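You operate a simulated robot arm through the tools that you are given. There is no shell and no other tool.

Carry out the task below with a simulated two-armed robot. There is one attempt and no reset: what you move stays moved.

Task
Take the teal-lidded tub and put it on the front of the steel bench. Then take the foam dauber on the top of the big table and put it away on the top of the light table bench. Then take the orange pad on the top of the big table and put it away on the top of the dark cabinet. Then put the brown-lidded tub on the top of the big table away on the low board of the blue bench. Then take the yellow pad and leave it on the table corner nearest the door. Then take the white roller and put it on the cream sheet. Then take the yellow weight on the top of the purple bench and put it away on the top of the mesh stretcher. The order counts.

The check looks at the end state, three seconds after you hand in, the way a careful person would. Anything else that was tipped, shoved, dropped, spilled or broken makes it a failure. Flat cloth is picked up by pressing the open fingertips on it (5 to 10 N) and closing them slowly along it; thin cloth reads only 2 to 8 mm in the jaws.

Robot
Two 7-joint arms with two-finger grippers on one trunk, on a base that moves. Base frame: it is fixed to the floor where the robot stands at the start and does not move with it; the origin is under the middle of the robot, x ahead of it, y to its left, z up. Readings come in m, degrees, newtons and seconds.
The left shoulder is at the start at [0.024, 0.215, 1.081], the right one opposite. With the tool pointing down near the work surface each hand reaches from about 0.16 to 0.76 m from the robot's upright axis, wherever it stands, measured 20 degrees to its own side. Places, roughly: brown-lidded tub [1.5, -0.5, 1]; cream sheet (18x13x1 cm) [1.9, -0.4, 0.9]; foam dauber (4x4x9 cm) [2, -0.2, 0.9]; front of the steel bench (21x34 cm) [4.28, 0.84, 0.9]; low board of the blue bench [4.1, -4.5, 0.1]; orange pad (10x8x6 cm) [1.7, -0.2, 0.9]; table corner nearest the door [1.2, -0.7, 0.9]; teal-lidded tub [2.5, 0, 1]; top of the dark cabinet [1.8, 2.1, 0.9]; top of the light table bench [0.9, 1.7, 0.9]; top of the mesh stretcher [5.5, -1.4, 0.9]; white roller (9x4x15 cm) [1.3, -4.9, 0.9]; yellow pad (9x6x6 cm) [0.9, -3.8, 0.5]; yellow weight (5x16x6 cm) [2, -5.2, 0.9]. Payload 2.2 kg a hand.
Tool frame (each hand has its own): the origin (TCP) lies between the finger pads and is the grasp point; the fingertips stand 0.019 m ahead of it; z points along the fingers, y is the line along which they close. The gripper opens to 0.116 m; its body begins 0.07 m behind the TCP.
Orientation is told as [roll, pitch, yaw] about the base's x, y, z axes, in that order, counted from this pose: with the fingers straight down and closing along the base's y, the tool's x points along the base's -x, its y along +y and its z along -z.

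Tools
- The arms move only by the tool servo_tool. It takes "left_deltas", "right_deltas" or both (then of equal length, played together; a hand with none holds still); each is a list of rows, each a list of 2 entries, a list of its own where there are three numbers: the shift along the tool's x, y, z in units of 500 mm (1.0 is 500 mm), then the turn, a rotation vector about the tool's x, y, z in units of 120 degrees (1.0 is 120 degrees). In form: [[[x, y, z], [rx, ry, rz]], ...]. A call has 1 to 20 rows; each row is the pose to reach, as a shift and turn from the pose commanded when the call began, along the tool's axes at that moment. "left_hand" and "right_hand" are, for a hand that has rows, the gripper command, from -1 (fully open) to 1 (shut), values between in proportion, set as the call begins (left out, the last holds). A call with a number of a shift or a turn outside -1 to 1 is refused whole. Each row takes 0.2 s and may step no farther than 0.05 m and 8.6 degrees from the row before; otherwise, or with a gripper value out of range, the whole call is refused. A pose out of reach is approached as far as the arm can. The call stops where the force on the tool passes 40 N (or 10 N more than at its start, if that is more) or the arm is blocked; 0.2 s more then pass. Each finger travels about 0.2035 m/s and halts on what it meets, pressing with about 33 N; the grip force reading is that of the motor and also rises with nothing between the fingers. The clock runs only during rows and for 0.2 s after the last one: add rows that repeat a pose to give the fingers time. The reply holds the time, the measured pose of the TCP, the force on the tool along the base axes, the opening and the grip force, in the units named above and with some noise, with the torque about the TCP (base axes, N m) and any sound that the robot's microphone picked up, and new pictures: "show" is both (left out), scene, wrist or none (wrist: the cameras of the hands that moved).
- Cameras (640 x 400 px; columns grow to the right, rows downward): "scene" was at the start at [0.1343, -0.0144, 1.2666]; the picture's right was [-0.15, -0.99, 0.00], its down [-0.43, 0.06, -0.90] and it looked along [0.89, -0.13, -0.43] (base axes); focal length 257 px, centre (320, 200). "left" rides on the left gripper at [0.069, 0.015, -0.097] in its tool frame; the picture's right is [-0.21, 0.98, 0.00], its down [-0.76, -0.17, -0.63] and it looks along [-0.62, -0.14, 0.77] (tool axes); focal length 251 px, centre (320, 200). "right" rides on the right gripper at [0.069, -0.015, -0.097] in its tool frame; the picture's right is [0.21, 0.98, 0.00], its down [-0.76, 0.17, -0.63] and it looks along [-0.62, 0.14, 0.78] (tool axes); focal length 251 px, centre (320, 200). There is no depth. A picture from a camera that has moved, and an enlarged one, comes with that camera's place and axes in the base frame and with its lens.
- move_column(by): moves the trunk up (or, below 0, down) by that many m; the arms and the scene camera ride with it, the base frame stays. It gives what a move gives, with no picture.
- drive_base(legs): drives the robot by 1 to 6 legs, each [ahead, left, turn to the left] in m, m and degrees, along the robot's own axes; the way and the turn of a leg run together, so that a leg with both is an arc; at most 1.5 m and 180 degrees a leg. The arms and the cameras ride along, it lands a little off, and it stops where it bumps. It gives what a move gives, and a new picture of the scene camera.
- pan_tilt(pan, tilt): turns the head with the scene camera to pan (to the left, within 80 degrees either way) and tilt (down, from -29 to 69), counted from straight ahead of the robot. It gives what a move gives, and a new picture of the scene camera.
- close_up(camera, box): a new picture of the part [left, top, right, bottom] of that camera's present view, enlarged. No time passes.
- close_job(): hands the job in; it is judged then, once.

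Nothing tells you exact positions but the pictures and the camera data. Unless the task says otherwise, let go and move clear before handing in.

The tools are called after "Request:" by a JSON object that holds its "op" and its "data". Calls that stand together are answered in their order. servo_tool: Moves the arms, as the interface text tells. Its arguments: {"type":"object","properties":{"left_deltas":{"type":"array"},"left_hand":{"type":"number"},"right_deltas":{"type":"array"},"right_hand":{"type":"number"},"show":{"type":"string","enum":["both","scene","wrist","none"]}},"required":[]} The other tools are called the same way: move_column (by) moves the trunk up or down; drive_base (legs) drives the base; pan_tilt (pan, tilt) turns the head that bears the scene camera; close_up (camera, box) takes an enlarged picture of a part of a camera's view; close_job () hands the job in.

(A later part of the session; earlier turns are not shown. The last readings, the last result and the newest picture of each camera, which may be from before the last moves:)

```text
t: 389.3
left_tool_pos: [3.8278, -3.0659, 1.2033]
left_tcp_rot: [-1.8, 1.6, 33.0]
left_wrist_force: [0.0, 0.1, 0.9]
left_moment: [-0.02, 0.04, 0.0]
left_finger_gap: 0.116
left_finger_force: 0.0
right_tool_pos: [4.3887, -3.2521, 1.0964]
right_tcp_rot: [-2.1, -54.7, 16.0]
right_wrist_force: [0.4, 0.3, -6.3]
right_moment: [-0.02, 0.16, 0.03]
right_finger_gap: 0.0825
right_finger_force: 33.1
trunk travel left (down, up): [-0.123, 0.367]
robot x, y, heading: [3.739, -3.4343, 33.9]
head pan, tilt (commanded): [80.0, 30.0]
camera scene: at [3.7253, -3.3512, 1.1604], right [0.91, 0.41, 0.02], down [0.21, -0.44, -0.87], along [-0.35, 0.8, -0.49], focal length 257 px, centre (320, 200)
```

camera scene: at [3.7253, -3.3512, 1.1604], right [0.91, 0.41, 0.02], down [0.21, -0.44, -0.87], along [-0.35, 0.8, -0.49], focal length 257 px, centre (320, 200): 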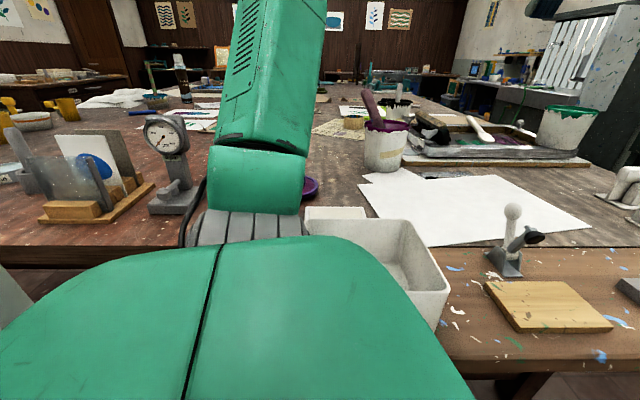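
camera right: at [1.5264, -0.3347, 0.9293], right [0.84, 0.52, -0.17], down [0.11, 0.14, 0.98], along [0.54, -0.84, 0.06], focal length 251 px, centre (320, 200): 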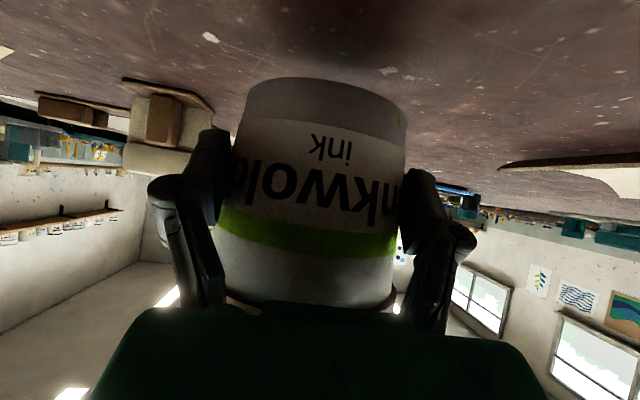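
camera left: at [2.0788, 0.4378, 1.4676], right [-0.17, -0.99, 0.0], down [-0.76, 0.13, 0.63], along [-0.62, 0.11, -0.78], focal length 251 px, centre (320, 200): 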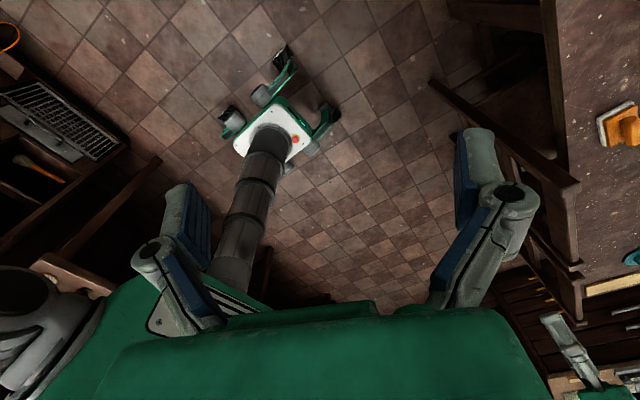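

My chest has come right beside the white bin at the table's end. I'll slide away to the right, then inspect that part of the table.

Request:
{"op": "drive_base", "data": {"legs": [[0, -0.25, 0]]}}

Request:
{"op": "pan_tilt", "data": {"pan": 78, "tilt": 30}}

Request:
{"op": "pan_tilt", "data": {"pan": 60, "tilt": 35}}

```text
t: 390.1
left_tool_pos: [3.8321, -3.0561, 1.1999]
left_tcp_rot: [-2.1, 2.3, 33.4]
left_wrist_force: [0.1, -0.1, 0.8]
left_moment: [0.03, -0.02, -0.02]
left_finger_gap: 0.116
left_finger_force: 0.2
right_tool_pos: [4.3915, -3.2403, 1.0883]
right_tcp_rot: [-3.2, -53.9, 17.2]
right_wrist_force: [-0.4, -0.6, -5.3]
right_moment: [0.0, 0.17, 0.0]
right_finger_gap: 0.0823
right_finger_force: 32.6
trunk travel left (down, up): [-0.123, 0.367]
robot x, y, heading: [3.7389, -3.4367, 34.3]
head pan, tilt (commanded): [80.0, 30.0]
stopped in leg 1: the robot was blocked; the commanded pose is now the measured one
camera scene: at [3.7266, -3.3498, 1.1609], right [0.91, 0.41, 0.01], down [0.21, -0.44, -0.87], along [-0.36, 0.79, -0.49], focal length 257 px, centre (320, 200)
```

scene: 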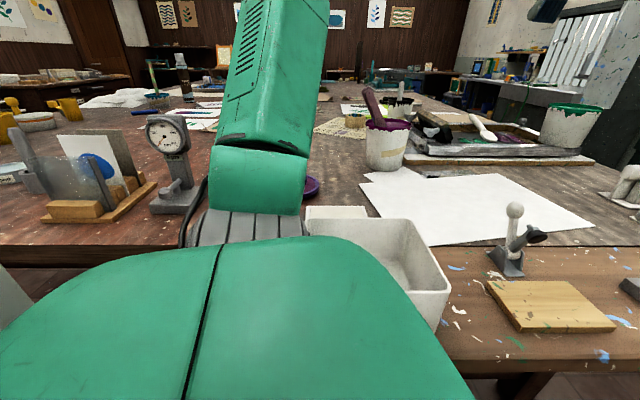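

```text
t: 390.7
left_tool_pos: [3.8311, -3.0571, 1.2004]
left_tcp_rot: [-2.2, 2.1, 33.4]
left_wrist_force: [0.3, -0.2, 0.2]
left_moment: [0.02, -0.02, 0.02]
left_finger_gap: 0.1162
left_finger_force: 0.0
right_tool_pos: [4.3914, -3.2426, 1.0898]
right_tcp_rot: [-3.0, -54.2, 17.0]
right_wrist_force: [1.2, 0.1, -5.7]
right_moment: [-0.06, 0.15, -0.02]
right_finger_gap: 0.0825
right_finger_force: 33.4
trunk travel left (down, up): [-0.123, 0.367]
robot x, y, heading: [3.7407, -3.4387, 34.2]
head pan, tilt (commanded): [78.0, 30.0]
camera scene: at [3.7288, -3.349, 1.1609], right [0.92, 0.38, 0.01], down [0.2, -0.45, -0.87], along [-0.33, 0.81, -0.49], focal length 257 px, centre (320, 200)
```

scene: 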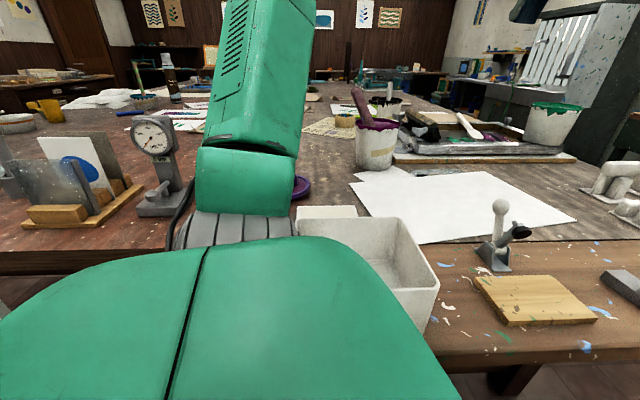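

```text
t: 391.5
left_tool_pos: [3.8317, -3.0572, 1.1991]
left_tcp_rot: [-2.2, 2.3, 33.3]
left_wrist_force: [1.3, 0.2, -0.4]
left_moment: [0.01, 0.01, -0.02]
left_finger_gap: 0.1158
left_finger_force: 0.0
right_tool_pos: [4.3921, -3.2429, 1.0904]
right_tcp_rot: [-3.2, -54.2, 17.0]
right_wrist_force: [0.4, -0.8, -5.7]
right_moment: [-0.02, 0.15, 0.01]
right_finger_gap: 0.0824
right_finger_force: 32.9
trunk travel left (down, up): [-0.123, 0.367]
robot x, y, heading: [3.7389, -3.4368, 34.3]
head pan, tilt (commanded): [60.0, 35.0]
camera scene: at [3.7564, -3.3448, 1.1535], right [1.0, 0.08, 0.01], down [0.05, -0.56, -0.83], along [-0.06, 0.82, -0.56], focal length 257 px, centre (320, 200)
```

scene: 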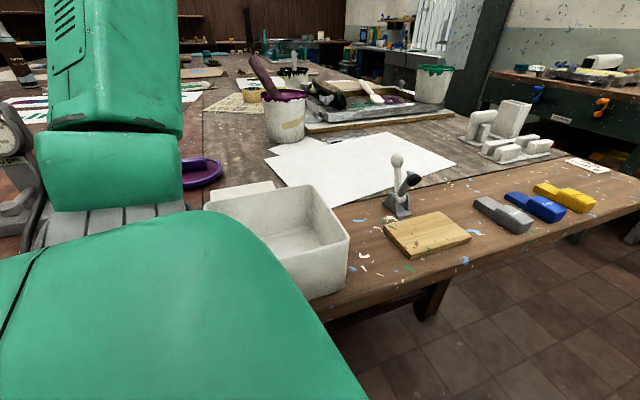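

Sliding right was blocked too, so something else may be on my right. Let me look there.

Request:
{"op": "pan_tilt", "data": {"pan": -60, "tilt": 45}}

Request:
{"op": "pan_tilt", "data": {"pan": -20, "tilt": 60}}

Request:
{"op": "pan_tilt", "data": {"pan": 30, "tilt": 62}}

```text
t: 393.5
left_tool_pos: [3.8314, -3.057, 1.1998]
left_tcp_rot: [-2.1, 2.0, 33.3]
left_wrist_force: [-0.3, -0.4, 0.0]
left_moment: [0.0, -0.02, 0.03]
left_finger_gap: 0.1158
left_finger_force: 0.1
right_tool_pos: [4.3921, -3.2428, 1.0909]
right_tcp_rot: [-3.2, -54.1, 17.0]
right_wrist_force: [-0.3, -0.9, -4.9]
right_moment: [-0.05, 0.14, 0.06]
right_finger_gap: 0.0825
right_finger_force: 32.2
trunk travel left (down, up): [-0.123, 0.367]
robot x, y, heading: [3.7441, -3.4371, 34.5]
head pan, tilt (commanded): [-60.0, 45.0]
camera scene: at [3.8363, -3.4678, 1.1375], right [-0.43, -0.9, -0.02], down [-0.63, 0.32, -0.71], along [0.64, -0.3, -0.71], focal length 257 px, centre (320, 200)
```

scene: 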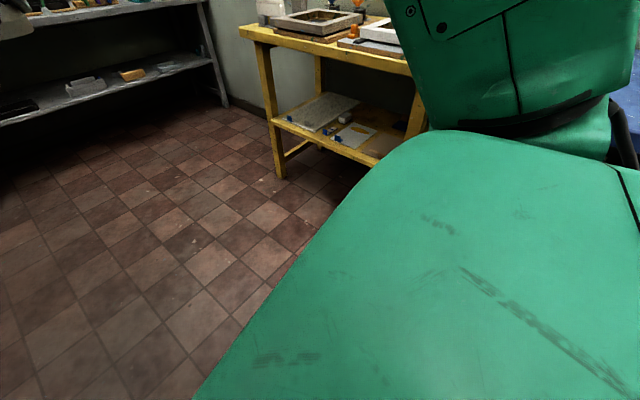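

```text
t: 394.6
left_tool_pos: [3.8316, -3.0576, 1.1982]
left_tcp_rot: [-2.2, 2.1, 33.3]
left_wrist_force: [-0.9, -0.3, 0.2]
left_moment: [0.0, -0.02, 0.03]
left_finger_gap: 0.1159
left_finger_force: 0.0
right_tool_pos: [4.3926, -3.2434, 1.088]
right_tcp_rot: [-3.0, -53.9, 16.8]
right_wrist_force: [-0.3, -0.6, -5.3]
right_moment: [-0.02, 0.16, 0.04]
right_finger_gap: 0.0823
right_finger_force: 33.0
trunk travel left (down, up): [-0.123, 0.367]
robot x, y, heading: [3.7392, -3.4341, 34.4]
head pan, tilt (commanded): [-20.0, 60.0]
camera scene: at [3.8383, -3.4488, 1.1309], right [-0.21, -0.98, -0.02], down [-0.74, 0.17, -0.65], along [0.64, -0.13, -0.76], focal length 257 px, centre (320, 200)
```

scene: 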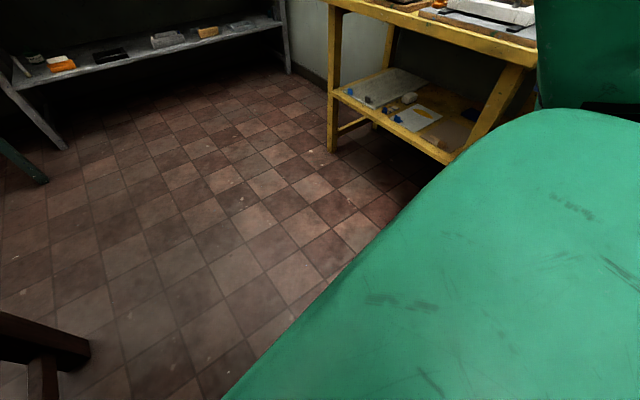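

```text
t: 395.8
left_tool_pos: [3.8313, -3.0582, 1.1992]
left_tcp_rot: [-2.1, 2.1, 33.3]
left_wrist_force: [0.2, 0.0, -0.5]
left_moment: [-0.01, 0.02, 0.01]
left_finger_gap: 0.1163
left_finger_force: 0.1
right_tool_pos: [4.3926, -3.2426, 1.089]
right_tcp_rot: [-3.1, -54.0, 16.9]
right_wrist_force: [-0.4, 0.8, -5.6]
right_moment: [-0.05, 0.15, 0.02]
right_finger_gap: 0.0824
right_finger_force: 32.7
trunk travel left (down, up): [-0.123, 0.367]
robot x, y, heading: [3.7399, -3.4409, 34.3]
head pan, tilt (commanded): [30.0, 62.0]
camera scene: at [3.8383, -3.4487, 1.1308], right [-0.21, -0.98, -0.02], down [-0.74, 0.17, -0.65], along [0.64, -0.12, -0.76], focal length 257 px, centre (320, 200)
```

scene: 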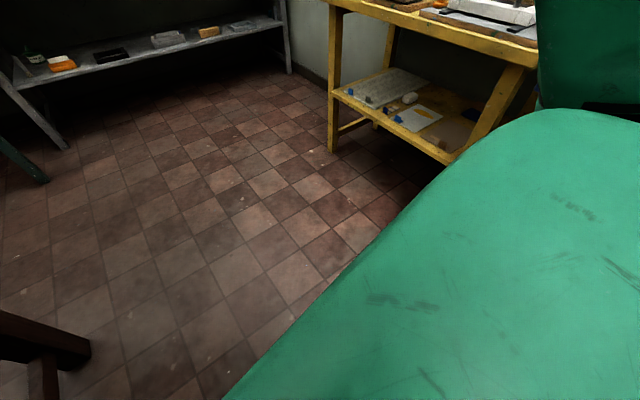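

The head didn't reach the commanded angle. I'll command it again and see whether it moves.

Request:
{"op": "pan_tilt", "data": {"pan": 0, "tilt": 40}}

Request:
{"op": "pan_tilt", "data": {"pan": -30, "tilt": 30}}

```text
t: 396.7
left_tool_pos: [3.8324, -3.0566, 1.1987]
left_tcp_rot: [-2.3, 2.1, 33.3]
left_wrist_force: [-0.3, 0.0, -0.7]
left_moment: [-0.04, -0.03, 0.0]
left_finger_gap: 0.1159
left_finger_force: 0.1
right_tool_pos: [4.3915, -3.2427, 1.0922]
right_tcp_rot: [-3.3, -54.3, 17.1]
right_wrist_force: [-1.1, -0.9, -5.9]
right_moment: [-0.06, 0.15, -0.02]
right_finger_gap: 0.0824
right_finger_force: 32.8
trunk travel left (down, up): [-0.123, 0.367]
robot x, y, heading: [3.7412, -3.4385, 34.4]
head pan, tilt (commanded): [0.0, 40.0]
camera scene: at [3.833, -3.385, 1.1456], right [0.56, -0.83, -0.01], down [-0.53, -0.35, -0.78], along [0.64, 0.44, -0.63], focal length 257 px, centre (320, 200)
```

scene: 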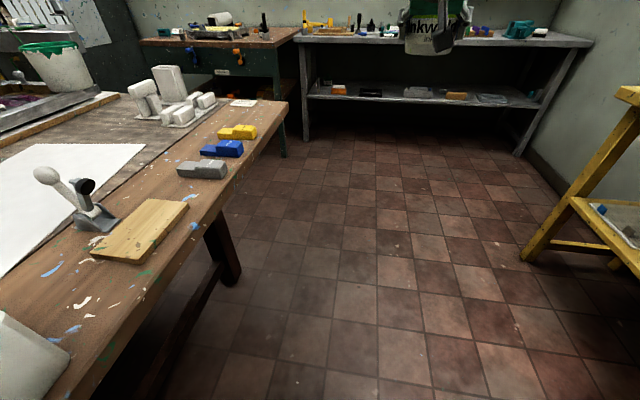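

```text
t: 397.6
left_tool_pos: [3.8307, -3.0579, 1.1985]
left_tcp_rot: [-2.1, 2.1, 33.3]
left_wrist_force: [0.0, -0.9, 0.0]
left_moment: [-0.01, 0.02, 0.0]
left_finger_gap: 0.1158
left_finger_force: 0.0
right_tool_pos: [4.3903, -3.2434, 1.092]
right_tcp_rot: [-3.2, -54.2, 17.0]
right_wrist_force: [-0.4, -0.2, -5.6]
right_moment: [-0.05, 0.16, 0.0]
right_finger_gap: 0.0824
right_finger_force: 32.9
trunk travel left (down, up): [-0.123, 0.367]
robot x, y, heading: [3.7422, -3.4389, 34.4]
head pan, tilt (commanded): [-30.0, 30.0]
camera scene: at [3.8527, -3.4262, 1.1605], right [0.08, -1.0, -0.01], down [-0.49, -0.03, -0.87], along [0.87, 0.07, -0.49], focal length 257 px, centre (320, 200)
```

scene: 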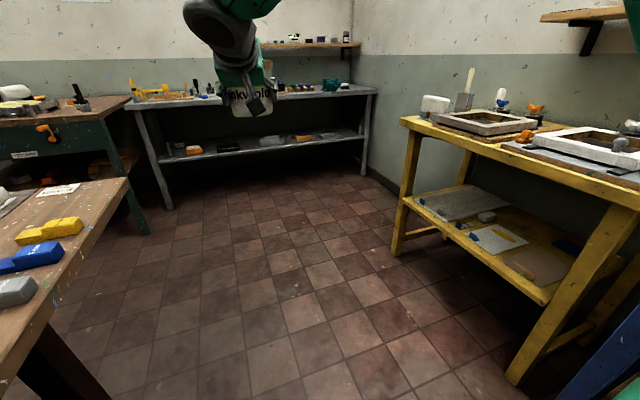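

The lean increased when I tried to slide away, so my left shoulder housing seems to be caught low against the bin at the table edge. I'll raise the column to lift the shoulders clear.

Request:
{"op": "move_column", "data": {"by": 0.04}}

Request:
{"op": "move_column", "data": {"by": 0.06}}

Request:
{"op": "pan_tilt", "data": {"pan": 70, "tilt": 40}}

```text
t: 398.5
left_tool_pos: [3.8422, -3.0493, 1.2341]
left_tcp_rot: [-2.2, 2.8, 33.2]
left_wrist_force: [0.3, 0.1, -0.2]
left_moment: [0.01, 0.01, 0.0]
left_finger_gap: 0.116
left_finger_force: 0.1
right_tool_pos: [4.4008, -3.235, 1.1225]
right_tcp_rot: [-3.8, -53.6, 17.4]
right_wrist_force: [0.3, 0.1, -5.4]
right_moment: [-0.03, 0.17, -0.04]
right_finger_gap: 0.0823
right_finger_force: 33.1
trunk travel left (down, up): [-0.163, 0.327]
robot x, y, heading: [3.7421, -3.4391, 34.4]
head pan, tilt (commanded): [-30.0, 30.0]
```

```text
t: 399.5
left_tool_pos: [3.8416, -3.0468, 1.2931]
left_tcp_rot: [-2.4, 2.8, 33.2]
left_wrist_force: [-0.4, 0.2, 0.6]
left_moment: [0.0, 0.0, 0.01]
left_finger_gap: 0.1161
left_finger_force: 0.1
right_tool_pos: [4.3996, -3.234, 1.1817]
right_tcp_rot: [-3.8, -53.6, 17.6]
right_wrist_force: [0.1, -0.4, -5.7]
right_moment: [-0.04, 0.15, 0.02]
right_finger_gap: 0.0821
right_finger_force: 32.4
trunk travel left (down, up): [-0.223, 0.267]
robot x, y, heading: [3.7398, -3.439, 34.6]
head pan, tilt (commanded): [-30.0, 30.0]
```

```text
t: 401.2
left_tool_pos: [3.8401, -3.0446, 1.2928]
left_tcp_rot: [-2.5, 2.8, 33.2]
left_wrist_force: [-0.8, -0.3, -0.2]
left_moment: [0.0, 0.01, -0.06]
left_finger_gap: 0.116
left_finger_force: 0.1
right_tool_pos: [4.399, -3.2305, 1.1819]
right_tcp_rot: [-4.0, -53.5, 17.8]
right_wrist_force: [-0.2, 0.2, -5.2]
right_moment: [-0.06, 0.14, -0.02]
right_finger_gap: 0.0821
right_finger_force: 32.7
trunk travel left (down, up): [-0.223, 0.267]
robot x, y, heading: [3.7375, -3.4386, 34.3]
head pan, tilt (commanded): [70.0, 40.0]
camera scene: at [3.7542, -3.3311, 1.242], right [0.97, 0.25, 0.0], down [0.16, -0.63, -0.76], along [-0.19, 0.74, -0.64], focal length 257 px, centre (320, 200)
```

scene: 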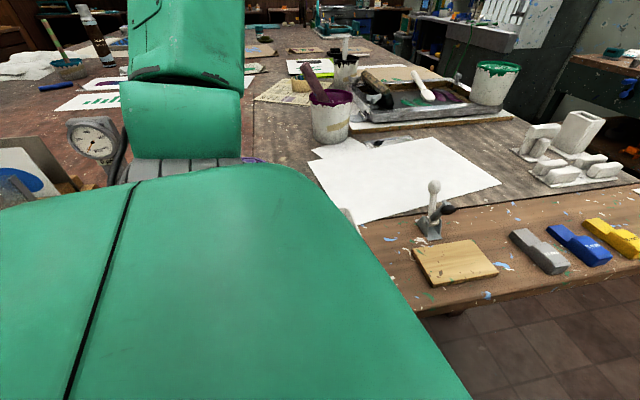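

The whole base still leans, so I think the base's front-left corner is wedged at the table's leg. I'll try backing straight out the way I came, in a small step.

Request:
{"op": "drive_base", "data": {"legs": [[-0.12, 0, 0]]}}

```text
t: 402.5
left_tool_pos: [3.7427, -3.112, 1.2935]
left_tcp_rot: [-2.5, 2.7, 33.2]
left_wrist_force: [0.5, -0.2, 0.9]
left_moment: [0.03, -0.04, 0.04]
left_finger_gap: 0.1159
left_finger_force: 0.1
right_tool_pos: [4.3033, -3.2985, 1.1828]
right_tcp_rot: [-4.1, -53.8, 17.5]
right_wrist_force: [-0.5, -0.1, -5.1]
right_moment: [-0.02, 0.17, 0.01]
right_finger_gap: 0.0823
right_finger_force: 33.3
trunk travel left (down, up): [-0.223, 0.267]
robot x, y, heading: [3.6419, -3.5056, 34.2]
head pan, tilt (commanded): [70.0, 40.0]
camera scene: at [3.6565, -3.3981, 1.242], right [0.97, 0.25, 0.0], down [0.16, -0.63, -0.76], along [-0.19, 0.74, -0.65], focal length 257 px, centre (320, 200)
```

scene: 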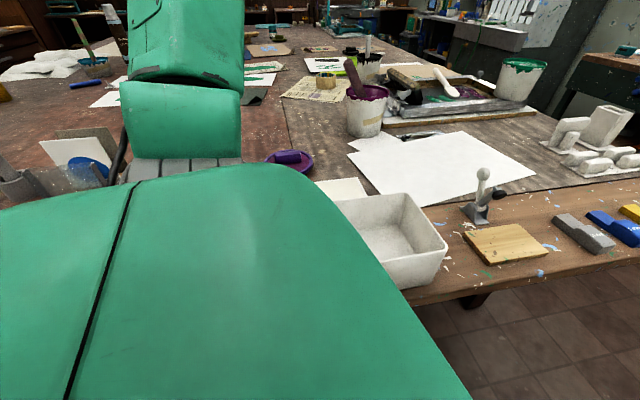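

Backing out worked, and the camera axes show the body is level, so only the arms got nudged a little. I'll try a small slide away from the table again.

Request:
{"op": "drive_base", "data": {"legs": [[0, -0.1, 0]]}}

```text
t: 403.6
left_tool_pos: [3.7605, -3.1448, 1.2821]
left_tcp_rot: [-5.0, 2.7, 33.4]
left_wrist_force: [-0.3, 1.4, 1.1]
left_moment: [-0.17, -0.12, -0.02]
left_finger_gap: 0.1159
left_finger_force: 0.0
right_tool_pos: [4.3223, -3.3322, 1.1908]
right_tcp_rot: [-7.7, -54.4, 21.0]
right_wrist_force: [-2.0, 4.1, -6.6]
right_moment: [-0.2, 0.01, -0.08]
right_finger_gap: 0.0823
right_finger_force: 33.0
trunk travel left (down, up): [-0.223, 0.267]
robot x, y, heading: [3.6871, -3.5791, 34.2]
head pan, tilt (commanded): [70.0, 40.0]
camera scene: at [3.6819, -3.4355, 1.2382], right [0.97, 0.25, 0.01], down [0.17, -0.65, -0.74], along [-0.18, 0.72, -0.67], focal length 257 px, centre (320, 200)
```

scene: 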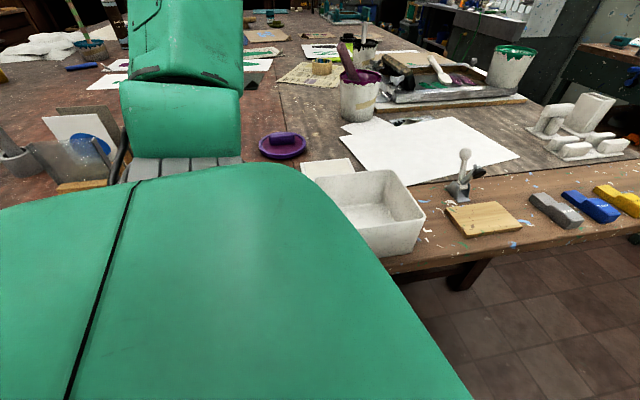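

It moved away, with some sway from the raised column. I'll lower the column and let it settle.

Request:
{"op": "move_column", "data": {"by": -0.15}}

Request:
{"op": "move_column", "data": {"by": -0.005}}

Request:
{"op": "move_column", "data": {"by": -0.005}}

Request:
{"op": "move_column", "data": {"by": -0.005}}

Request:
{"op": "move_column", "data": {"by": -0.005}}

Request:
{"op": "move_column", "data": {"by": -0.005}}

```text
t: 405.4
left_tool_pos: [3.7615, -3.1524, 1.1373]
left_tcp_rot: [-4.7, 2.6, 33.4]
left_wrist_force: [-0.8, 1.8, 0.1]
left_moment: [-0.13, -0.09, 0.01]
left_finger_gap: 0.1163
left_finger_force: 0.1
right_tool_pos: [4.3218, -3.337, 1.0405]
right_tcp_rot: [-7.0, -54.4, 20.6]
right_wrist_force: [-1.2, 3.6, -4.2]
right_moment: [-0.19, 0.05, -0.12]
right_finger_gap: 0.0821
right_finger_force: 32.9
trunk travel left (down, up): [-0.073, 0.417]
robot x, y, heading: [3.6872, -3.5696, 34.0]
head pan, tilt (commanded): [70.0, 40.0]
```

```text
t: 405.9
left_tool_pos: [3.7841, -3.1803, 1.1396]
left_tcp_rot: [-3.0, 2.7, 33.4]
left_wrist_force: [-0.5, -0.5, -0.5]
left_moment: [0.01, 0.0, 0.0]
left_finger_gap: 0.1161
left_finger_force: 0.0
right_tool_pos: [4.3392, -3.3656, 1.031]
right_tcp_rot: [-4.4, -54.0, 18.5]
right_wrist_force: [-0.1, 0.2, -5.4]
right_moment: [-0.07, 0.12, -0.04]
right_finger_gap: 0.0818
right_finger_force: 33.1
trunk travel left (down, up): [-0.068, 0.422]
robot x, y, heading: [3.6889, -3.5771, 34.1]
head pan, tilt (commanded): [70.0, 40.0]
```

```text
t: 406.4
left_tool_pos: [3.8065, -3.2176, 1.142]
left_tcp_rot: [-1.1, 2.6, 33.2]
left_wrist_force: [0.8, -1.3, 1.6]
left_moment: [0.16, 0.04, -0.02]
left_finger_gap: 0.1162
left_finger_force: 0.1
right_tool_pos: [4.3639, -3.4033, 1.0211]
right_tcp_rot: [-1.5, -53.5, 15.6]
right_wrist_force: [1.4, -4.2, -5.3]
right_moment: [0.06, 0.26, 0.08]
right_finger_gap: 0.0818
right_finger_force: 33.2
trunk travel left (down, up): [-0.063, 0.427]
robot x, y, heading: [3.6972, -3.5825, 34.3]
head pan, tilt (commanded): [70.0, 40.0]
```

```text
t: 407.0
left_tool_pos: [3.7684, -3.1622, 1.1238]
left_tcp_rot: [-4.1, 2.6, 33.4]
left_wrist_force: [-0.4, -0.4, 0.5]
left_moment: [0.04, -0.07, 0.0]
left_finger_gap: 0.1161
left_finger_force: 0.1
right_tool_pos: [4.3289, -3.347, 1.0241]
right_tcp_rot: [-6.1, -54.4, 19.7]
right_wrist_force: [0.2, -0.8, -6.0]
right_moment: [-0.04, 0.15, 0.01]
right_finger_gap: 0.0818
right_finger_force: 32.9
trunk travel left (down, up): [-0.058, 0.432]
robot x, y, heading: [3.6939, -3.5721, 34.3]
head pan, tilt (commanded): [70.0, 40.0]
```

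```text
t: 407.5
left_tool_pos: [3.7745, -3.1707, 1.1214]
left_tcp_rot: [-3.7, 2.6, 33.4]
left_wrist_force: [-0.2, 0.3, 0.5]
left_moment: [-0.04, -0.04, 0.02]
left_finger_gap: 0.1158
left_finger_force: 0.0
right_tool_pos: [4.3327, -3.3534, 1.0182]
right_tcp_rot: [-5.3, -54.3, 19.2]
right_wrist_force: [-1.3, 0.9, -4.8]
right_moment: [-0.11, 0.17, -0.07]
right_finger_gap: 0.0819
right_finger_force: 33.1
trunk travel left (down, up): [-0.053, 0.437]
robot x, y, heading: [3.6871, -3.5755, 34.1]
head pan, tilt (commanded): [70.0, 40.0]
```

```text
t: 408.1
left_tool_pos: [3.8016, -3.2082, 1.1249]
left_tcp_rot: [-1.6, 2.4, 33.4]
left_wrist_force: [0.9, -1.2, 1.0]
left_moment: [0.1, 0.09, -0.01]
left_finger_gap: 0.1159
left_finger_force: 0.0
right_tool_pos: [4.3583, -3.3916, 1.0069]
right_tcp_rot: [-2.2, -53.6, 16.3]
right_wrist_force: [1.4, -2.5, -5.7]
right_moment: [0.05, 0.25, 0.09]
right_finger_gap: 0.0817
right_finger_force: 32.3
trunk travel left (down, up): [-0.048, 0.442]
robot x, y, heading: [3.6968, -3.5825, 34.0]
head pan, tilt (commanded): [70.0, 40.0]
```

I'll let the sway die down and check the tub in the gripper with the wrist camera.

Request:
{"op": "move_column", "data": {"by": -0.005}}

Request:
{"op": "move_column", "data": {"by": -0.005}}

Request:
{"op": "move_column", "data": {"by": -0.005}}

Request:
{"op": "move_column", "data": {"by": -0.005}}

Request:
{"op": "move_column", "data": {"by": -0.005}}

Request:
{"op": "move_column", "data": {"by": -0.005}}

Request:
{"op": "close_up", "data": {"camera": "right", "box": [0, 0, 640, 400]}}

Request:
{"op": "pan_tilt", "data": {"pan": -10, "tilt": 25}}

```text
t: 408.6
left_tool_pos: [3.7858, -3.1873, 1.114]
left_tcp_rot: [-2.7, 2.6, 33.4]
left_wrist_force: [-0.9, -0.4, 0.3]
left_moment: [0.04, -0.01, -0.01]
left_finger_gap: 0.1162
left_finger_force: 0.0
right_tool_pos: [4.3441, -3.3717, 1.0044]
right_tcp_rot: [-3.9, -54.0, 18.0]
right_wrist_force: [0.5, -0.7, -5.5]
right_moment: [-0.03, 0.2, 0.02]
right_finger_gap: 0.0817
right_finger_force: 32.9
trunk travel left (down, up): [-0.043, 0.447]
robot x, y, heading: [3.6945, -3.5762, 34.3]
head pan, tilt (commanded): [70.0, 40.0]
```

```text
t: 409.1
left_tool_pos: [3.7721, -3.1654, 1.1059]
left_tcp_rot: [-3.9, 2.5, 33.4]
left_wrist_force: [-0.9, 0.4, -0.7]
left_moment: [-0.03, -0.01, 0.01]
left_finger_gap: 0.1159
left_finger_force: 0.1
right_tool_pos: [4.3309, -3.3508, 1.0044]
right_tcp_rot: [-5.8, -54.3, 19.5]
right_wrist_force: [-0.9, 1.4, -4.4]
right_moment: [-0.13, 0.13, -0.02]
right_finger_gap: 0.0819
right_finger_force: 33.0
trunk travel left (down, up): [-0.038, 0.452]
robot x, y, heading: [3.6927, -3.5726, 34.1]
head pan, tilt (commanded): [70.0, 40.0]
```

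```text
t: 409.7
left_tool_pos: [3.7893, -3.1895, 1.1064]
left_tcp_rot: [-2.5, 2.5, 33.4]
left_wrist_force: [0.5, -0.9, 0.1]
left_moment: [0.05, 0.02, -0.03]
left_finger_gap: 0.1163
left_finger_force: 0.1
right_tool_pos: [4.3474, -3.3744, 0.9964]
right_tcp_rot: [-3.6, -54.0, 17.5]
right_wrist_force: [-0.3, -0.8, -4.7]
right_moment: [0.01, 0.21, 0.05]
right_finger_gap: 0.0818
right_finger_force: 32.9
trunk travel left (down, up): [-0.033, 0.457]
robot x, y, heading: [3.6928, -3.579, 34.3]
head pan, tilt (commanded): [70.0, 40.0]
```

```text
t: 410.2
left_tool_pos: [3.7903, -3.1915, 1.1007]
left_tcp_rot: [-2.5, 2.6, 33.3]
left_wrist_force: [-0.3, -0.2, -0.2]
left_moment: [0.07, 0.02, 0.0]
left_finger_gap: 0.1161
left_finger_force: 0.1
right_tool_pos: [4.3481, -3.377, 0.9906]
right_tcp_rot: [-3.5, -53.9, 17.6]
right_wrist_force: [1.1, -2.0, -5.5]
right_moment: [-0.02, 0.23, 0.03]
right_finger_gap: 0.0819
right_finger_force: 32.6
trunk travel left (down, up): [-0.028, 0.462]
robot x, y, heading: [3.6916, -3.5773, 34.2]
head pan, tilt (commanded): [70.0, 40.0]
```

```text
t: 410.8
left_tool_pos: [3.7821, -3.1795, 1.0933]
left_tcp_rot: [-3.1, 2.6, 33.4]
left_wrist_force: [-0.4, 0.1, 0.4]
left_moment: [-0.03, 0.01, 0.01]
left_finger_gap: 0.116
left_finger_force: 0.1
right_tool_pos: [4.3389, -3.3649, 0.9862]
right_tcp_rot: [-4.6, -54.1, 18.5]
right_wrist_force: [0.1, -0.2, -5.4]
right_moment: [-0.09, 0.13, 0.0]
right_finger_gap: 0.0819
right_finger_force: 32.9
trunk travel left (down, up): [-0.023, 0.467]
robot x, y, heading: [3.6882, -3.576, 34.0]
head pan, tilt (commanded): [70.0, 40.0]
```

```text
t: 411.3
left_tool_pos: [3.7824, -3.1807, 1.0889]
left_tcp_rot: [-3.0, 2.6, 33.4]
left_wrist_force: [-0.5, -0.5, 0.2]
left_moment: [-0.02, -0.03, 0.02]
left_finger_gap: 0.116
left_finger_force: 0.0
right_tool_pos: [4.3402, -3.3651, 0.983]
right_tcp_rot: [-4.5, -54.1, 18.3]
right_wrist_force: [0.4, 0.5, -5.4]
right_moment: [-0.07, 0.16, 0.01]
right_finger_gap: 0.0818
right_finger_force: 33.3
trunk travel left (down, up): [-0.018, 0.472]
robot x, y, heading: [3.6898, -3.5781, 34.0]
head pan, tilt (commanded): [70.0, 40.0]
```

```text
1.00 times, centred on (320, 200) of right (not enlarged: the box is as wide or as high as the picture)
camera zoom: at [4.2286, -3.4121, 0.9826], right [-0.37, 0.9, -0.22], down [-0.12, 0.19, 0.98], along [0.92, 0.38, 0.04], focal length 251 px, centre (320, 200)
```

zoom: 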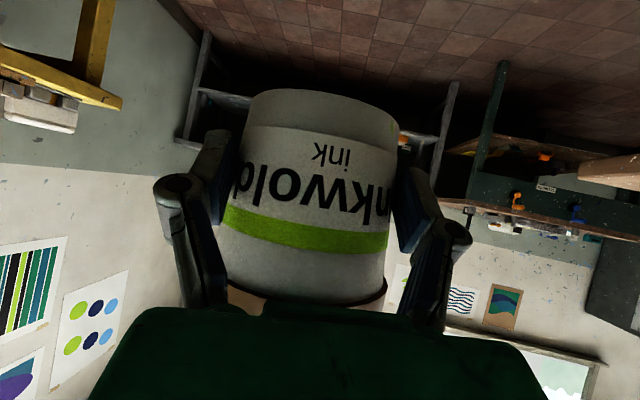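

```text
t: 412.8
left_tool_pos: [3.7839, -3.1827, 1.0885]
left_tcp_rot: [-3.0, 2.6, 33.4]
left_wrist_force: [-0.1, 0.5, 0.5]
left_moment: [0.04, 0.01, 0.01]
left_finger_gap: 0.116
left_finger_force: 0.1
right_tool_pos: [4.342, -3.3671, 0.9814]
right_tcp_rot: [-4.4, -54.1, 18.2]
right_wrist_force: [-0.3, -0.4, -5.4]
right_moment: [-0.06, 0.17, -0.03]
right_finger_gap: 0.0821
right_finger_force: 33.0
trunk travel left (down, up): [-0.018, 0.472]
robot x, y, heading: [3.6932, -3.5781, 34.4]
head pan, tilt (commanded): [-10.0, 25.0]
camera scene: at [3.8097, -3.5152, 1.0602], right [0.41, -0.91, 0.0], down [-0.39, -0.18, -0.9], along [0.83, 0.37, -0.43], focal length 257 px, centre (320, 200)
```

scene: 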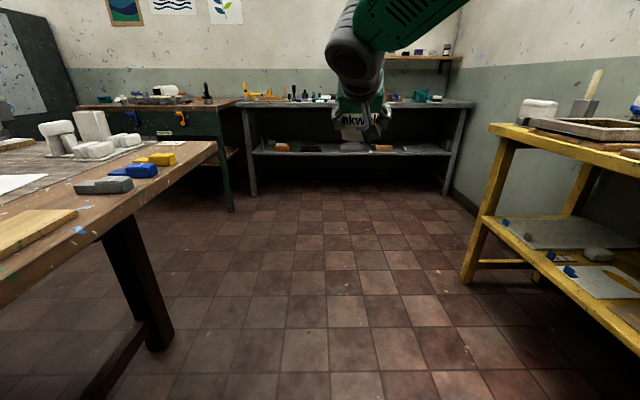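

The tub is still held upright. I'll turn back parallel to the corridor, advance to line up with the left half of the blue bench's low board, and then face it.

Request:
{"op": "drive_base", "data": {"legs": [[0, 0, -9.9], [0.36, -0.03, 0], [0, 0, -90]]}}

Request:
{"op": "pan_tilt", "data": {"pan": 0, "tilt": 45}}

```text
t: 415.2
left_tool_pos: [3.9156, -3.1278, 1.0797]
left_tcp_rot: [-3.7, 3.1, 31.1]
left_wrist_force: [-0.6, 0.4, -0.2]
left_moment: [-0.02, -0.04, 0.01]
left_finger_gap: 0.1157
left_finger_force: 0.0
right_tool_pos: [4.462, -3.3288, 0.9743]
right_tcp_rot: [-7.0, -53.7, 18.8]
right_wrist_force: [1.7, -1.9, -4.5]
right_moment: [0.0, 0.23, 0.04]
right_finger_gap: 0.0812
right_finger_force: 32.6
trunk travel left (down, up): [-0.018, 0.472]
robot x, y, heading: [3.8173, -3.5441, 32.0]
head pan, tilt (commanded): [-10.0, 25.0]
stopped in leg 2: the robot was blocked; the commanded pose is now the measured one
camera scene: at [3.9635, -3.5203, 1.0621], right [0.38, -0.92, -0.04], down [-0.42, -0.13, -0.9], along [0.83, 0.36, -0.44], focal length 257 px, centre (320, 200)
```

scene: 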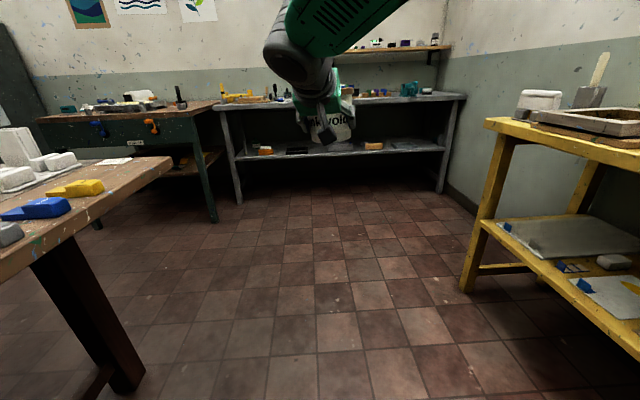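

```text
t: 416.0
left_tool_pos: [3.9146, -3.1277, 1.0784]
left_tcp_rot: [-3.6, 3.0, 31.1]
left_wrist_force: [-0.5, 0.2, -0.7]
left_moment: [-0.02, -0.03, 0.02]
left_finger_gap: 0.1159
left_finger_force: 0.0
right_tool_pos: [4.4614, -3.3291, 0.976]
right_tcp_rot: [-6.9, -53.8, 18.6]
right_wrist_force: [0.9, -0.1, -5.5]
right_moment: [-0.06, 0.18, 0.0]
right_finger_gap: 0.0811
right_finger_force: 32.7
trunk travel left (down, up): [-0.018, 0.472]
robot x, y, heading: [3.8125, -3.5391, 32.3]
head pan, tilt (commanded): [0.0, 45.0]
camera scene: at [3.9456, -3.5137, 1.031], right [0.53, -0.85, -0.04], down [-0.62, -0.35, -0.7], along [0.58, 0.4, -0.71], focal length 257 px, centre (320, 200)
```

scene: 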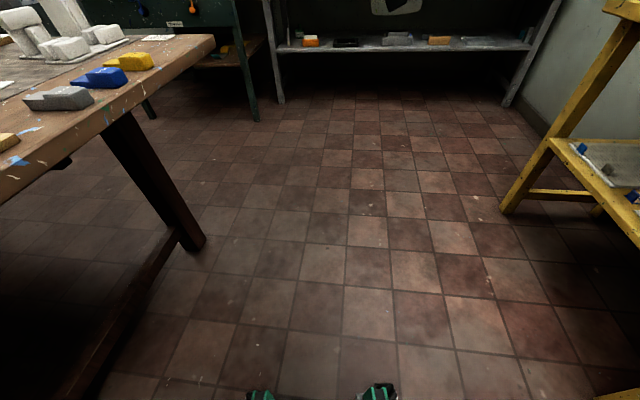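

Blocked again at almost the same place, with my left side held back. I'll use the left wrist camera to see what is touching.

Request:
{"op": "close_up", "data": {"camera": "left", "box": [0, 0, 640, 400]}}

Request:
{"op": "pan_tilt", "data": {"pan": 45, "tilt": 45}}

```text
1.00 times, centred on (320, 200) of left (not enlarged: the box is as wide or as high as the picture)
camera zoom: at [3.8497, -3.143, 1.1769], right [-0.32, 0.94, -0.07], down [0.74, 0.3, 0.6], along [0.59, 0.14, -0.8], focal length 251 px, centre (320, 200)
```

zoom: 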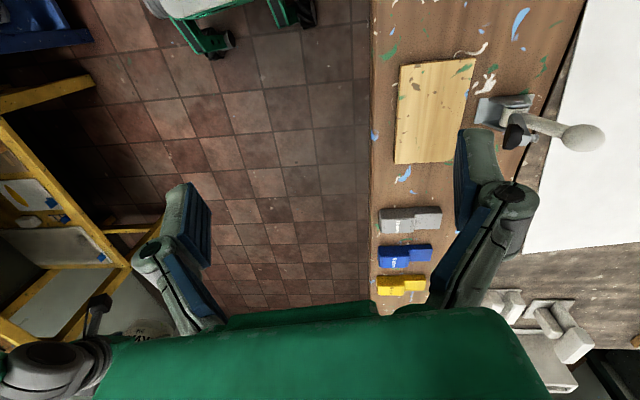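

```text
t: 417.1
left_tool_pos: [3.9138, -3.1268, 1.0761]
left_tcp_rot: [-3.7, 3.2, 31.2]
left_wrist_force: [-0.2, -0.4, -0.3]
left_moment: [0.06, 0.01, -0.01]
left_finger_gap: 0.1161
left_finger_force: 0.0
right_tool_pos: [4.4585, -3.3277, 0.9733]
right_tcp_rot: [-6.9, -53.5, 18.8]
right_wrist_force: [-1.1, -1.1, -5.4]
right_moment: [0.04, 0.17, 0.01]
right_finger_gap: 0.0809
right_finger_force: 33.1
trunk travel left (down, up): [-0.018, 0.472]
robot x, y, heading: [3.8148, -3.5436, 32.3]
head pan, tilt (commanded): [45.0, 45.0]
camera scene: at [3.8968, -3.4774, 1.0329], right [0.97, -0.22, -0.04], down [-0.18, -0.67, -0.72], along [0.13, 0.71, -0.69], focal length 257 px, centre (320, 200)
```

scene: 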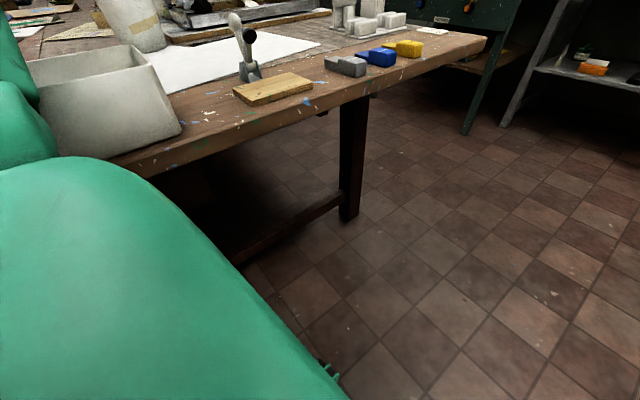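

The base wheels look clear of everything on the floor. Something higher on my left arm or shoulder must be touching; I'll look at the left arm itself.

Request:
{"op": "pan_tilt", "data": {"pan": 75, "tilt": 10}}

Request:
{"op": "pan_tilt", "data": {"pan": 60, "tilt": 38}}

```text
t: 418.2
left_tool_pos: [3.9155, -3.1283, 1.0781]
left_tcp_rot: [-3.7, 2.8, 30.8]
left_wrist_force: [-0.1, -0.2, 0.2]
left_moment: [-0.01, 0.05, 0.01]
left_finger_gap: 0.1158
left_finger_force: 0.1
right_tool_pos: [4.4619, -3.3318, 0.9769]
right_tcp_rot: [-6.9, -53.8, 18.3]
right_wrist_force: [0.5, -0.3, -5.1]
right_moment: [0.01, 0.16, 0.0]
right_finger_gap: 0.0808
right_finger_force: 33.2
trunk travel left (down, up): [-0.018, 0.472]
robot x, y, heading: [3.8196, -3.543, 32.1]
head pan, tilt (commanded): [75.0, 10.0]
camera scene: at [3.8492, -3.4721, 1.0893], right [0.96, 0.29, -0.01], down [0.03, -0.13, -0.99], along [-0.29, 0.95, -0.13], focal length 257 px, centre (320, 200)
```

scene: 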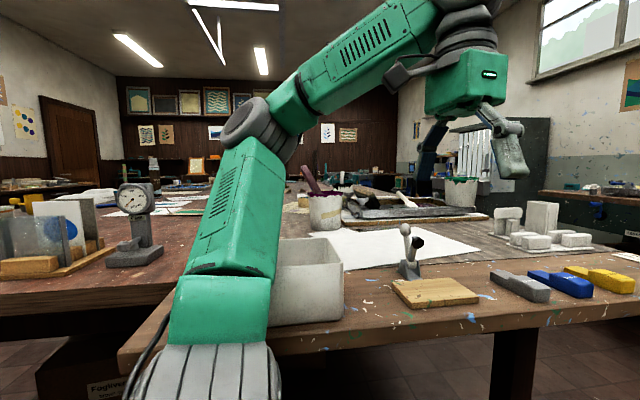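

```text
t: 419.1
left_tool_pos: [3.9143, -3.1266, 1.0757]
left_tcp_rot: [-3.8, 3.5, 31.3]
left_wrist_force: [-1.1, -0.4, 0.2]
left_moment: [-0.02, -0.01, 0.0]
left_finger_gap: 0.1158
left_finger_force: 0.1
right_tool_pos: [4.4597, -3.3248, 0.9702]
right_tcp_rot: [-7.0, -53.4, 18.8]
right_wrist_force: [0.5, -0.9, -5.5]
right_moment: [-0.02, 0.15, -0.01]
right_finger_gap: 0.0809
right_finger_force: 32.9
trunk travel left (down, up): [-0.018, 0.472]
robot x, y, heading: [3.8083, -3.5457, 32.6]
head pan, tilt (commanded): [60.0, 38.0]
camera scene: at [3.8772, -3.471, 1.0436], right [1.0, 0.04, -0.04], down [0.0, -0.59, -0.81], along [-0.06, 0.81, -0.59], focal length 257 px, centre (320, 200)
```

scene: 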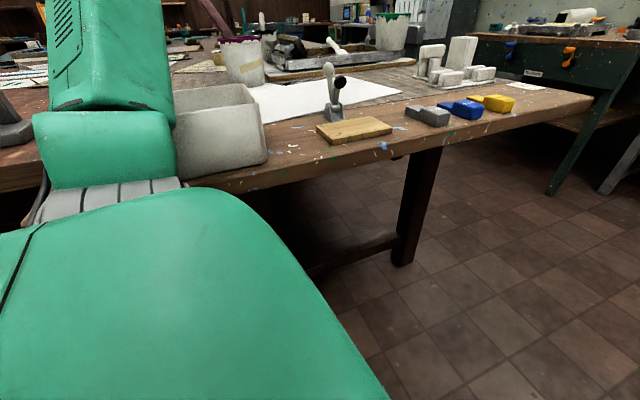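

Now it's clear: my left shoulder ring is rubbing the end edge of the second table, which sticks out further. I'll back off, slide away from the table, turn to face the blue bench, and then shift left.

Request:
{"op": "drive_base", "data": {"legs": [[-0.1, 0, 0]]}}

Request:
{"op": "drive_base", "data": {"legs": [[0, -0.1, 0]]}}

Request:
{"op": "drive_base", "data": {"legs": [[0, 0, -50], [0, 0, -47]]}}

```text
t: 419.9
left_tool_pos: [3.8913, -3.0951, 1.0587]
left_tcp_rot: [-4.8, 4.0, 29.1]
left_wrist_force: [-3.4, 1.7, -4.9]
left_moment: [-0.19, -0.44, 0.02]
left_finger_gap: 0.1164
left_finger_force: 0.0
right_tool_pos: [4.4477, -3.3396, 1.0233]
right_tcp_rot: [-0.8, -54.3, 10.0]
right_wrist_force: [0.9, -0.3, -5.7]
right_moment: [0.0, 0.23, -0.01]
right_finger_gap: 0.0789
right_finger_force: 33.0
trunk travel left (down, up): [-0.018, 0.472]
robot x, y, heading: [3.822, -3.5482, 31.1]
head pan, tilt (commanded): [60.0, 38.0]
stopped in leg 1: the robot was blocked; the commanded pose is now the measured one
camera scene: at [3.8901, -3.5029, 1.0533], right [1.0, 0.02, -0.04], down [-0.02, -0.57, -0.82], along [-0.04, 0.82, -0.56], focal length 257 px, centre (320, 200)
```

scene: 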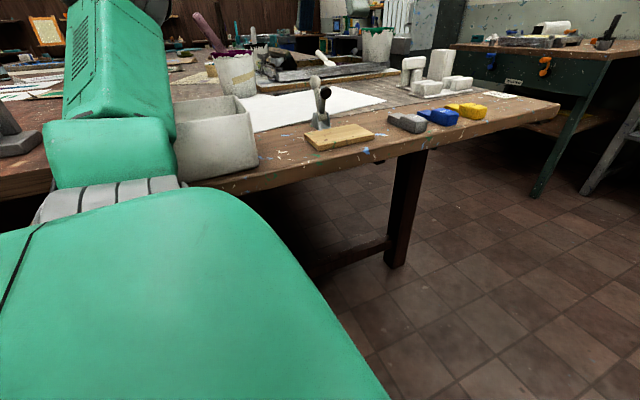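

```text
t: 421.0
left_tool_pos: [3.9213, -3.1538, 1.0456]
left_tcp_rot: [-7.7, 2.9, 29.6]
left_wrist_force: [-0.7, 0.1, 0.2]
left_moment: [-0.01, 0.04, 0.0]
left_finger_gap: 0.1161
left_finger_force: 0.1
right_tool_pos: [4.4679, -3.3723, 0.9984]
right_tcp_rot: [-11.7, -55.3, 21.1]
right_wrist_force: [0.4, -0.2, -5.6]
right_moment: [-0.04, 0.18, -0.01]
right_finger_gap: 0.0785
right_finger_force: 32.9
trunk travel left (down, up): [-0.018, 0.472]
robot x, y, heading: [3.8677, -3.6365, 31.4]
head pan, tilt (commanded): [60.0, 38.0]
camera scene: at [3.8995, -3.5223, 1.0389], right [1.0, 0.02, 0.0], down [0.01, -0.62, -0.78], along [-0.02, 0.78, -0.62], focal length 257 px, centre (320, 200)
```

scene: 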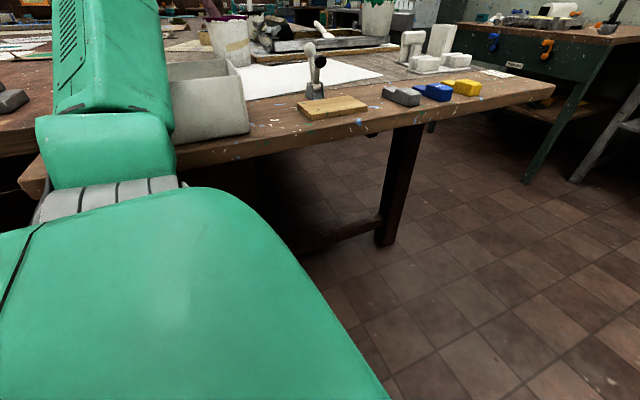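

```text
t: 425.8
left_tool_pos: [4.3341, -3.7474, 1.0471]
left_tcp_rot: [-7.4, 3.0, -67.5]
left_wrist_force: [-0.1, 0.1, -0.6]
left_moment: [-0.01, -0.02, 0.04]
left_finger_gap: 0.1161
left_finger_force: 0.0
right_tool_pos: [4.0478, -4.2612, 0.9997]
right_tcp_rot: [-11.4, -55.4, -76.4]
right_wrist_force: [-0.1, 0.3, -5.4]
right_moment: [0.21, 0.04, 0.03]
right_finger_gap: 0.0782
right_finger_force: 33.2
trunk travel left (down, up): [-0.018, 0.472]
robot x, y, heading: [3.8646, -3.634, -65.8]
head pan, tilt (commanded): [60.0, 38.0]
camera scene: at [3.9738, -3.6806, 1.0398], right [-0.1, -0.99, 0.0], down [-0.62, 0.06, -0.79], along [0.78, -0.08, -0.62], focal length 257 px, centre (320, 200)
```

scene: 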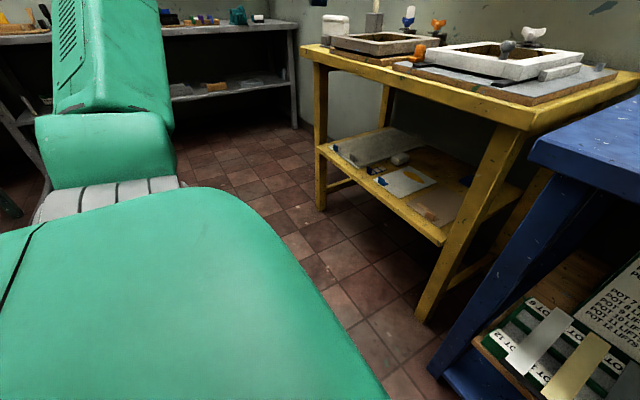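

I'm now facing the blue bench. The bumps nudged the arms, so let me check the tub in the gripper.

Request:
{"op": "close_up", "data": {"camera": "right", "box": [0, 0, 640, 400]}}

Request:
{"op": "pan_tilt", "data": {"pan": -5, "tilt": 30}}

```text
1.00 times, centred on (320, 200) of right (not enlarged: the box is as wide or as high as the picture)
camera zoom: at [4.0225, -4.1456, 0.9985], right [0.94, 0.19, -0.29], down [0.27, 0.12, 0.96], along [0.22, -0.97, 0.06], focal length 251 px, centre (320, 200)
```

zoom: 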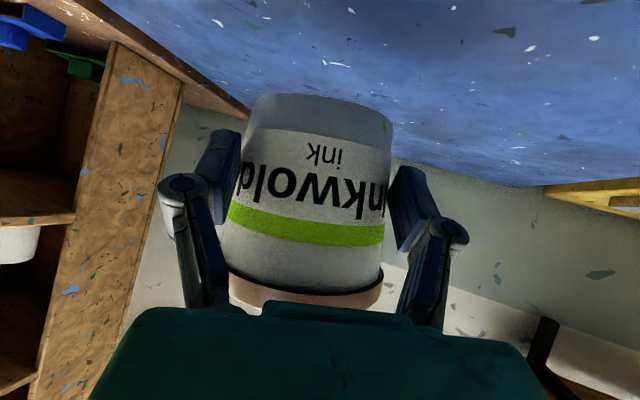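

```text
t: 427.2
left_tool_pos: [4.3322, -3.7472, 1.0471]
left_tcp_rot: [-7.4, 3.2, -67.5]
left_wrist_force: [-0.3, 0.3, 0.7]
left_moment: [-0.01, 0.0, 0.0]
left_finger_gap: 0.116
left_finger_force: 0.0
right_tool_pos: [4.0441, -4.2597, 1.0025]
right_tcp_rot: [-11.1, -55.5, -76.7]
right_wrist_force: [0.0, -0.1, -5.2]
right_moment: [0.2, 0.03, 0.0]
right_finger_gap: 0.0783
right_finger_force: 33.1
trunk travel left (down, up): [-0.018, 0.472]
robot x, y, heading: [3.8666, -3.6324, -66.2]
head pan, tilt (commanded): [-5.0, 30.0]
camera scene: at [3.9174, -3.7572, 1.0523], right [-0.94, -0.33, 0.0], down [-0.17, 0.47, -0.86], along [0.28, -0.82, -0.5], focal length 257 px, centre (320, 200)
```

scene: 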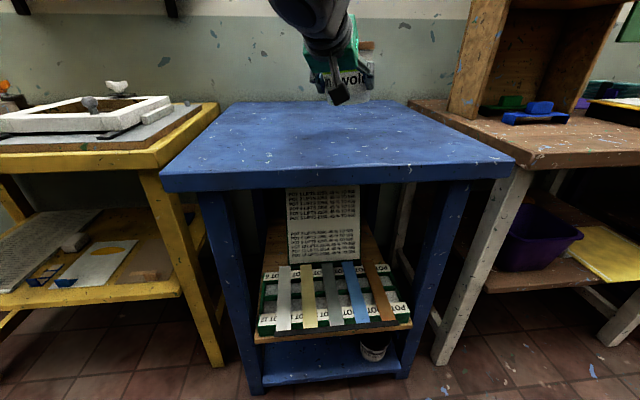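

The blue bench's low board is visible at the bottom with a free left half, but the tub has been jolted toward my fingertips. The blue bench top right below is empty, so I'll set the tub down there, re-grip it firmly, and then continue. First I level the hand and move 6 cm forward.

Request:
{"op": "servo_tool", "data": {"right_deltas": [[[0, 0, 0], [0, 0, 0.02]], [[0, 0, 0], [0, 0, 0.042]], [[0, 0, 0], [0, 0, 0.0625]], [[0, 0, 0], [0, 0, 0.0625]]], "show": "none"}}

Request:
{"op": "drive_base", "data": {"legs": [[0.07, 0, 0]]}}

Request:
{"op": "move_column", "data": {"by": 0.03}}

Request:
{"op": "close_up", "data": {"camera": "right", "box": [0, 0, 640, 400]}}

```text
t: 428.2
left_tool_pos: [4.3316, -3.7474, 1.0474]
left_tcp_rot: [-7.4, 3.2, -67.5]
left_wrist_force: [-0.1, -0.5, -0.1]
left_moment: [-0.02, 0.01, -0.01]
left_finger_gap: 0.1161
left_finger_force: 0.1
right_tool_pos: [4.0364, -4.266, 1.0095]
right_tcp_rot: [2.9, -55.7, -92.9]
right_wrist_force: [-0.3, 0.9, -4.9]
right_moment: [0.21, -0.02, 0.0]
right_finger_gap: 0.0785
right_finger_force: 32.7
trunk travel left (down, up): [-0.018, 0.472]
robot x, y, heading: [3.867, -3.6358, -65.8]
head pan, tilt (commanded): [-5.0, 30.0]
```

```text
t: 429.2
left_tool_pos: [4.3609, -3.8129, 1.0465]
left_tcp_rot: [-7.4, 3.2, -67.4]
left_wrist_force: [-0.3, 0.0, 0.1]
left_moment: [-0.01, 0.03, -0.01]
left_finger_gap: 0.1159
left_finger_force: 0.1
right_tool_pos: [4.0647, -4.3308, 1.0075]
right_tcp_rot: [2.7, -55.5, -92.7]
right_wrist_force: [0.2, -0.2, -6.9]
right_moment: [0.23, 0.06, -0.02]
right_finger_gap: 0.0784
right_finger_force: 32.9
trunk travel left (down, up): [-0.018, 0.472]
robot x, y, heading: [3.8986, -3.6986, -66.0]
head pan, tilt (commanded): [-5.0, 30.0]
camera scene: at [3.9467, -3.822, 1.0521], right [-0.94, -0.33, 0.0], down [-0.17, 0.48, -0.86], along [0.28, -0.82, -0.5], focal length 257 px, centre (320, 200)
```

scene: 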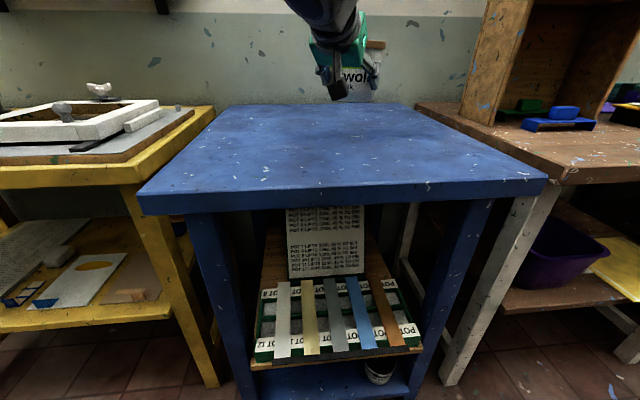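

```text
t: 429.9
left_tool_pos: [4.3582, -3.8106, 1.0769]
left_tcp_rot: [-7.1, 3.4, -67.4]
left_wrist_force: [0.5, 0.4, 0.2]
left_moment: [0.0, 0.01, 0.0]
left_finger_gap: 0.1159
left_finger_force: 0.1
right_tool_pos: [4.0608, -4.3287, 1.039]
right_tcp_rot: [3.1, -55.4, -93.2]
right_wrist_force: [0.6, -0.6, -6.7]
right_moment: [0.21, 0.0, 0.01]
right_finger_gap: 0.0782
right_finger_force: 32.9
trunk travel left (down, up): [-0.048, 0.442]
robot x, y, heading: [3.8965, -3.6934, -65.9]
head pan, tilt (commanded): [-5.0, 30.0]
```

```text
1.00 times, centred on (320, 200) of right (not enlarged: the box is as wide or as high as the picture)
camera zoom: at [4.047, -4.212, 1.0363], right [0.98, 0.11, -0.15], down [0.14, 0.09, 0.99], along [0.12, -0.99, 0.08], focal length 251 px, centre (320, 200)
```

zoom: 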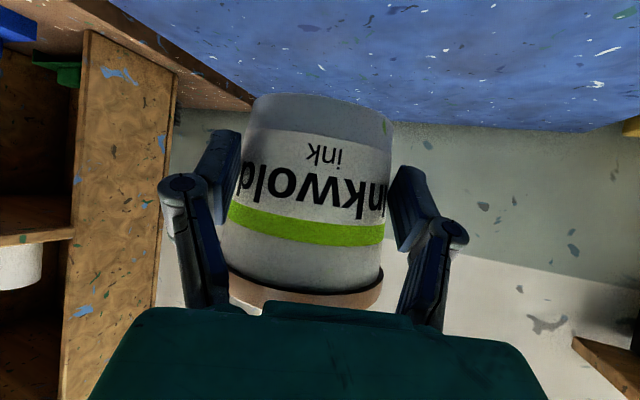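

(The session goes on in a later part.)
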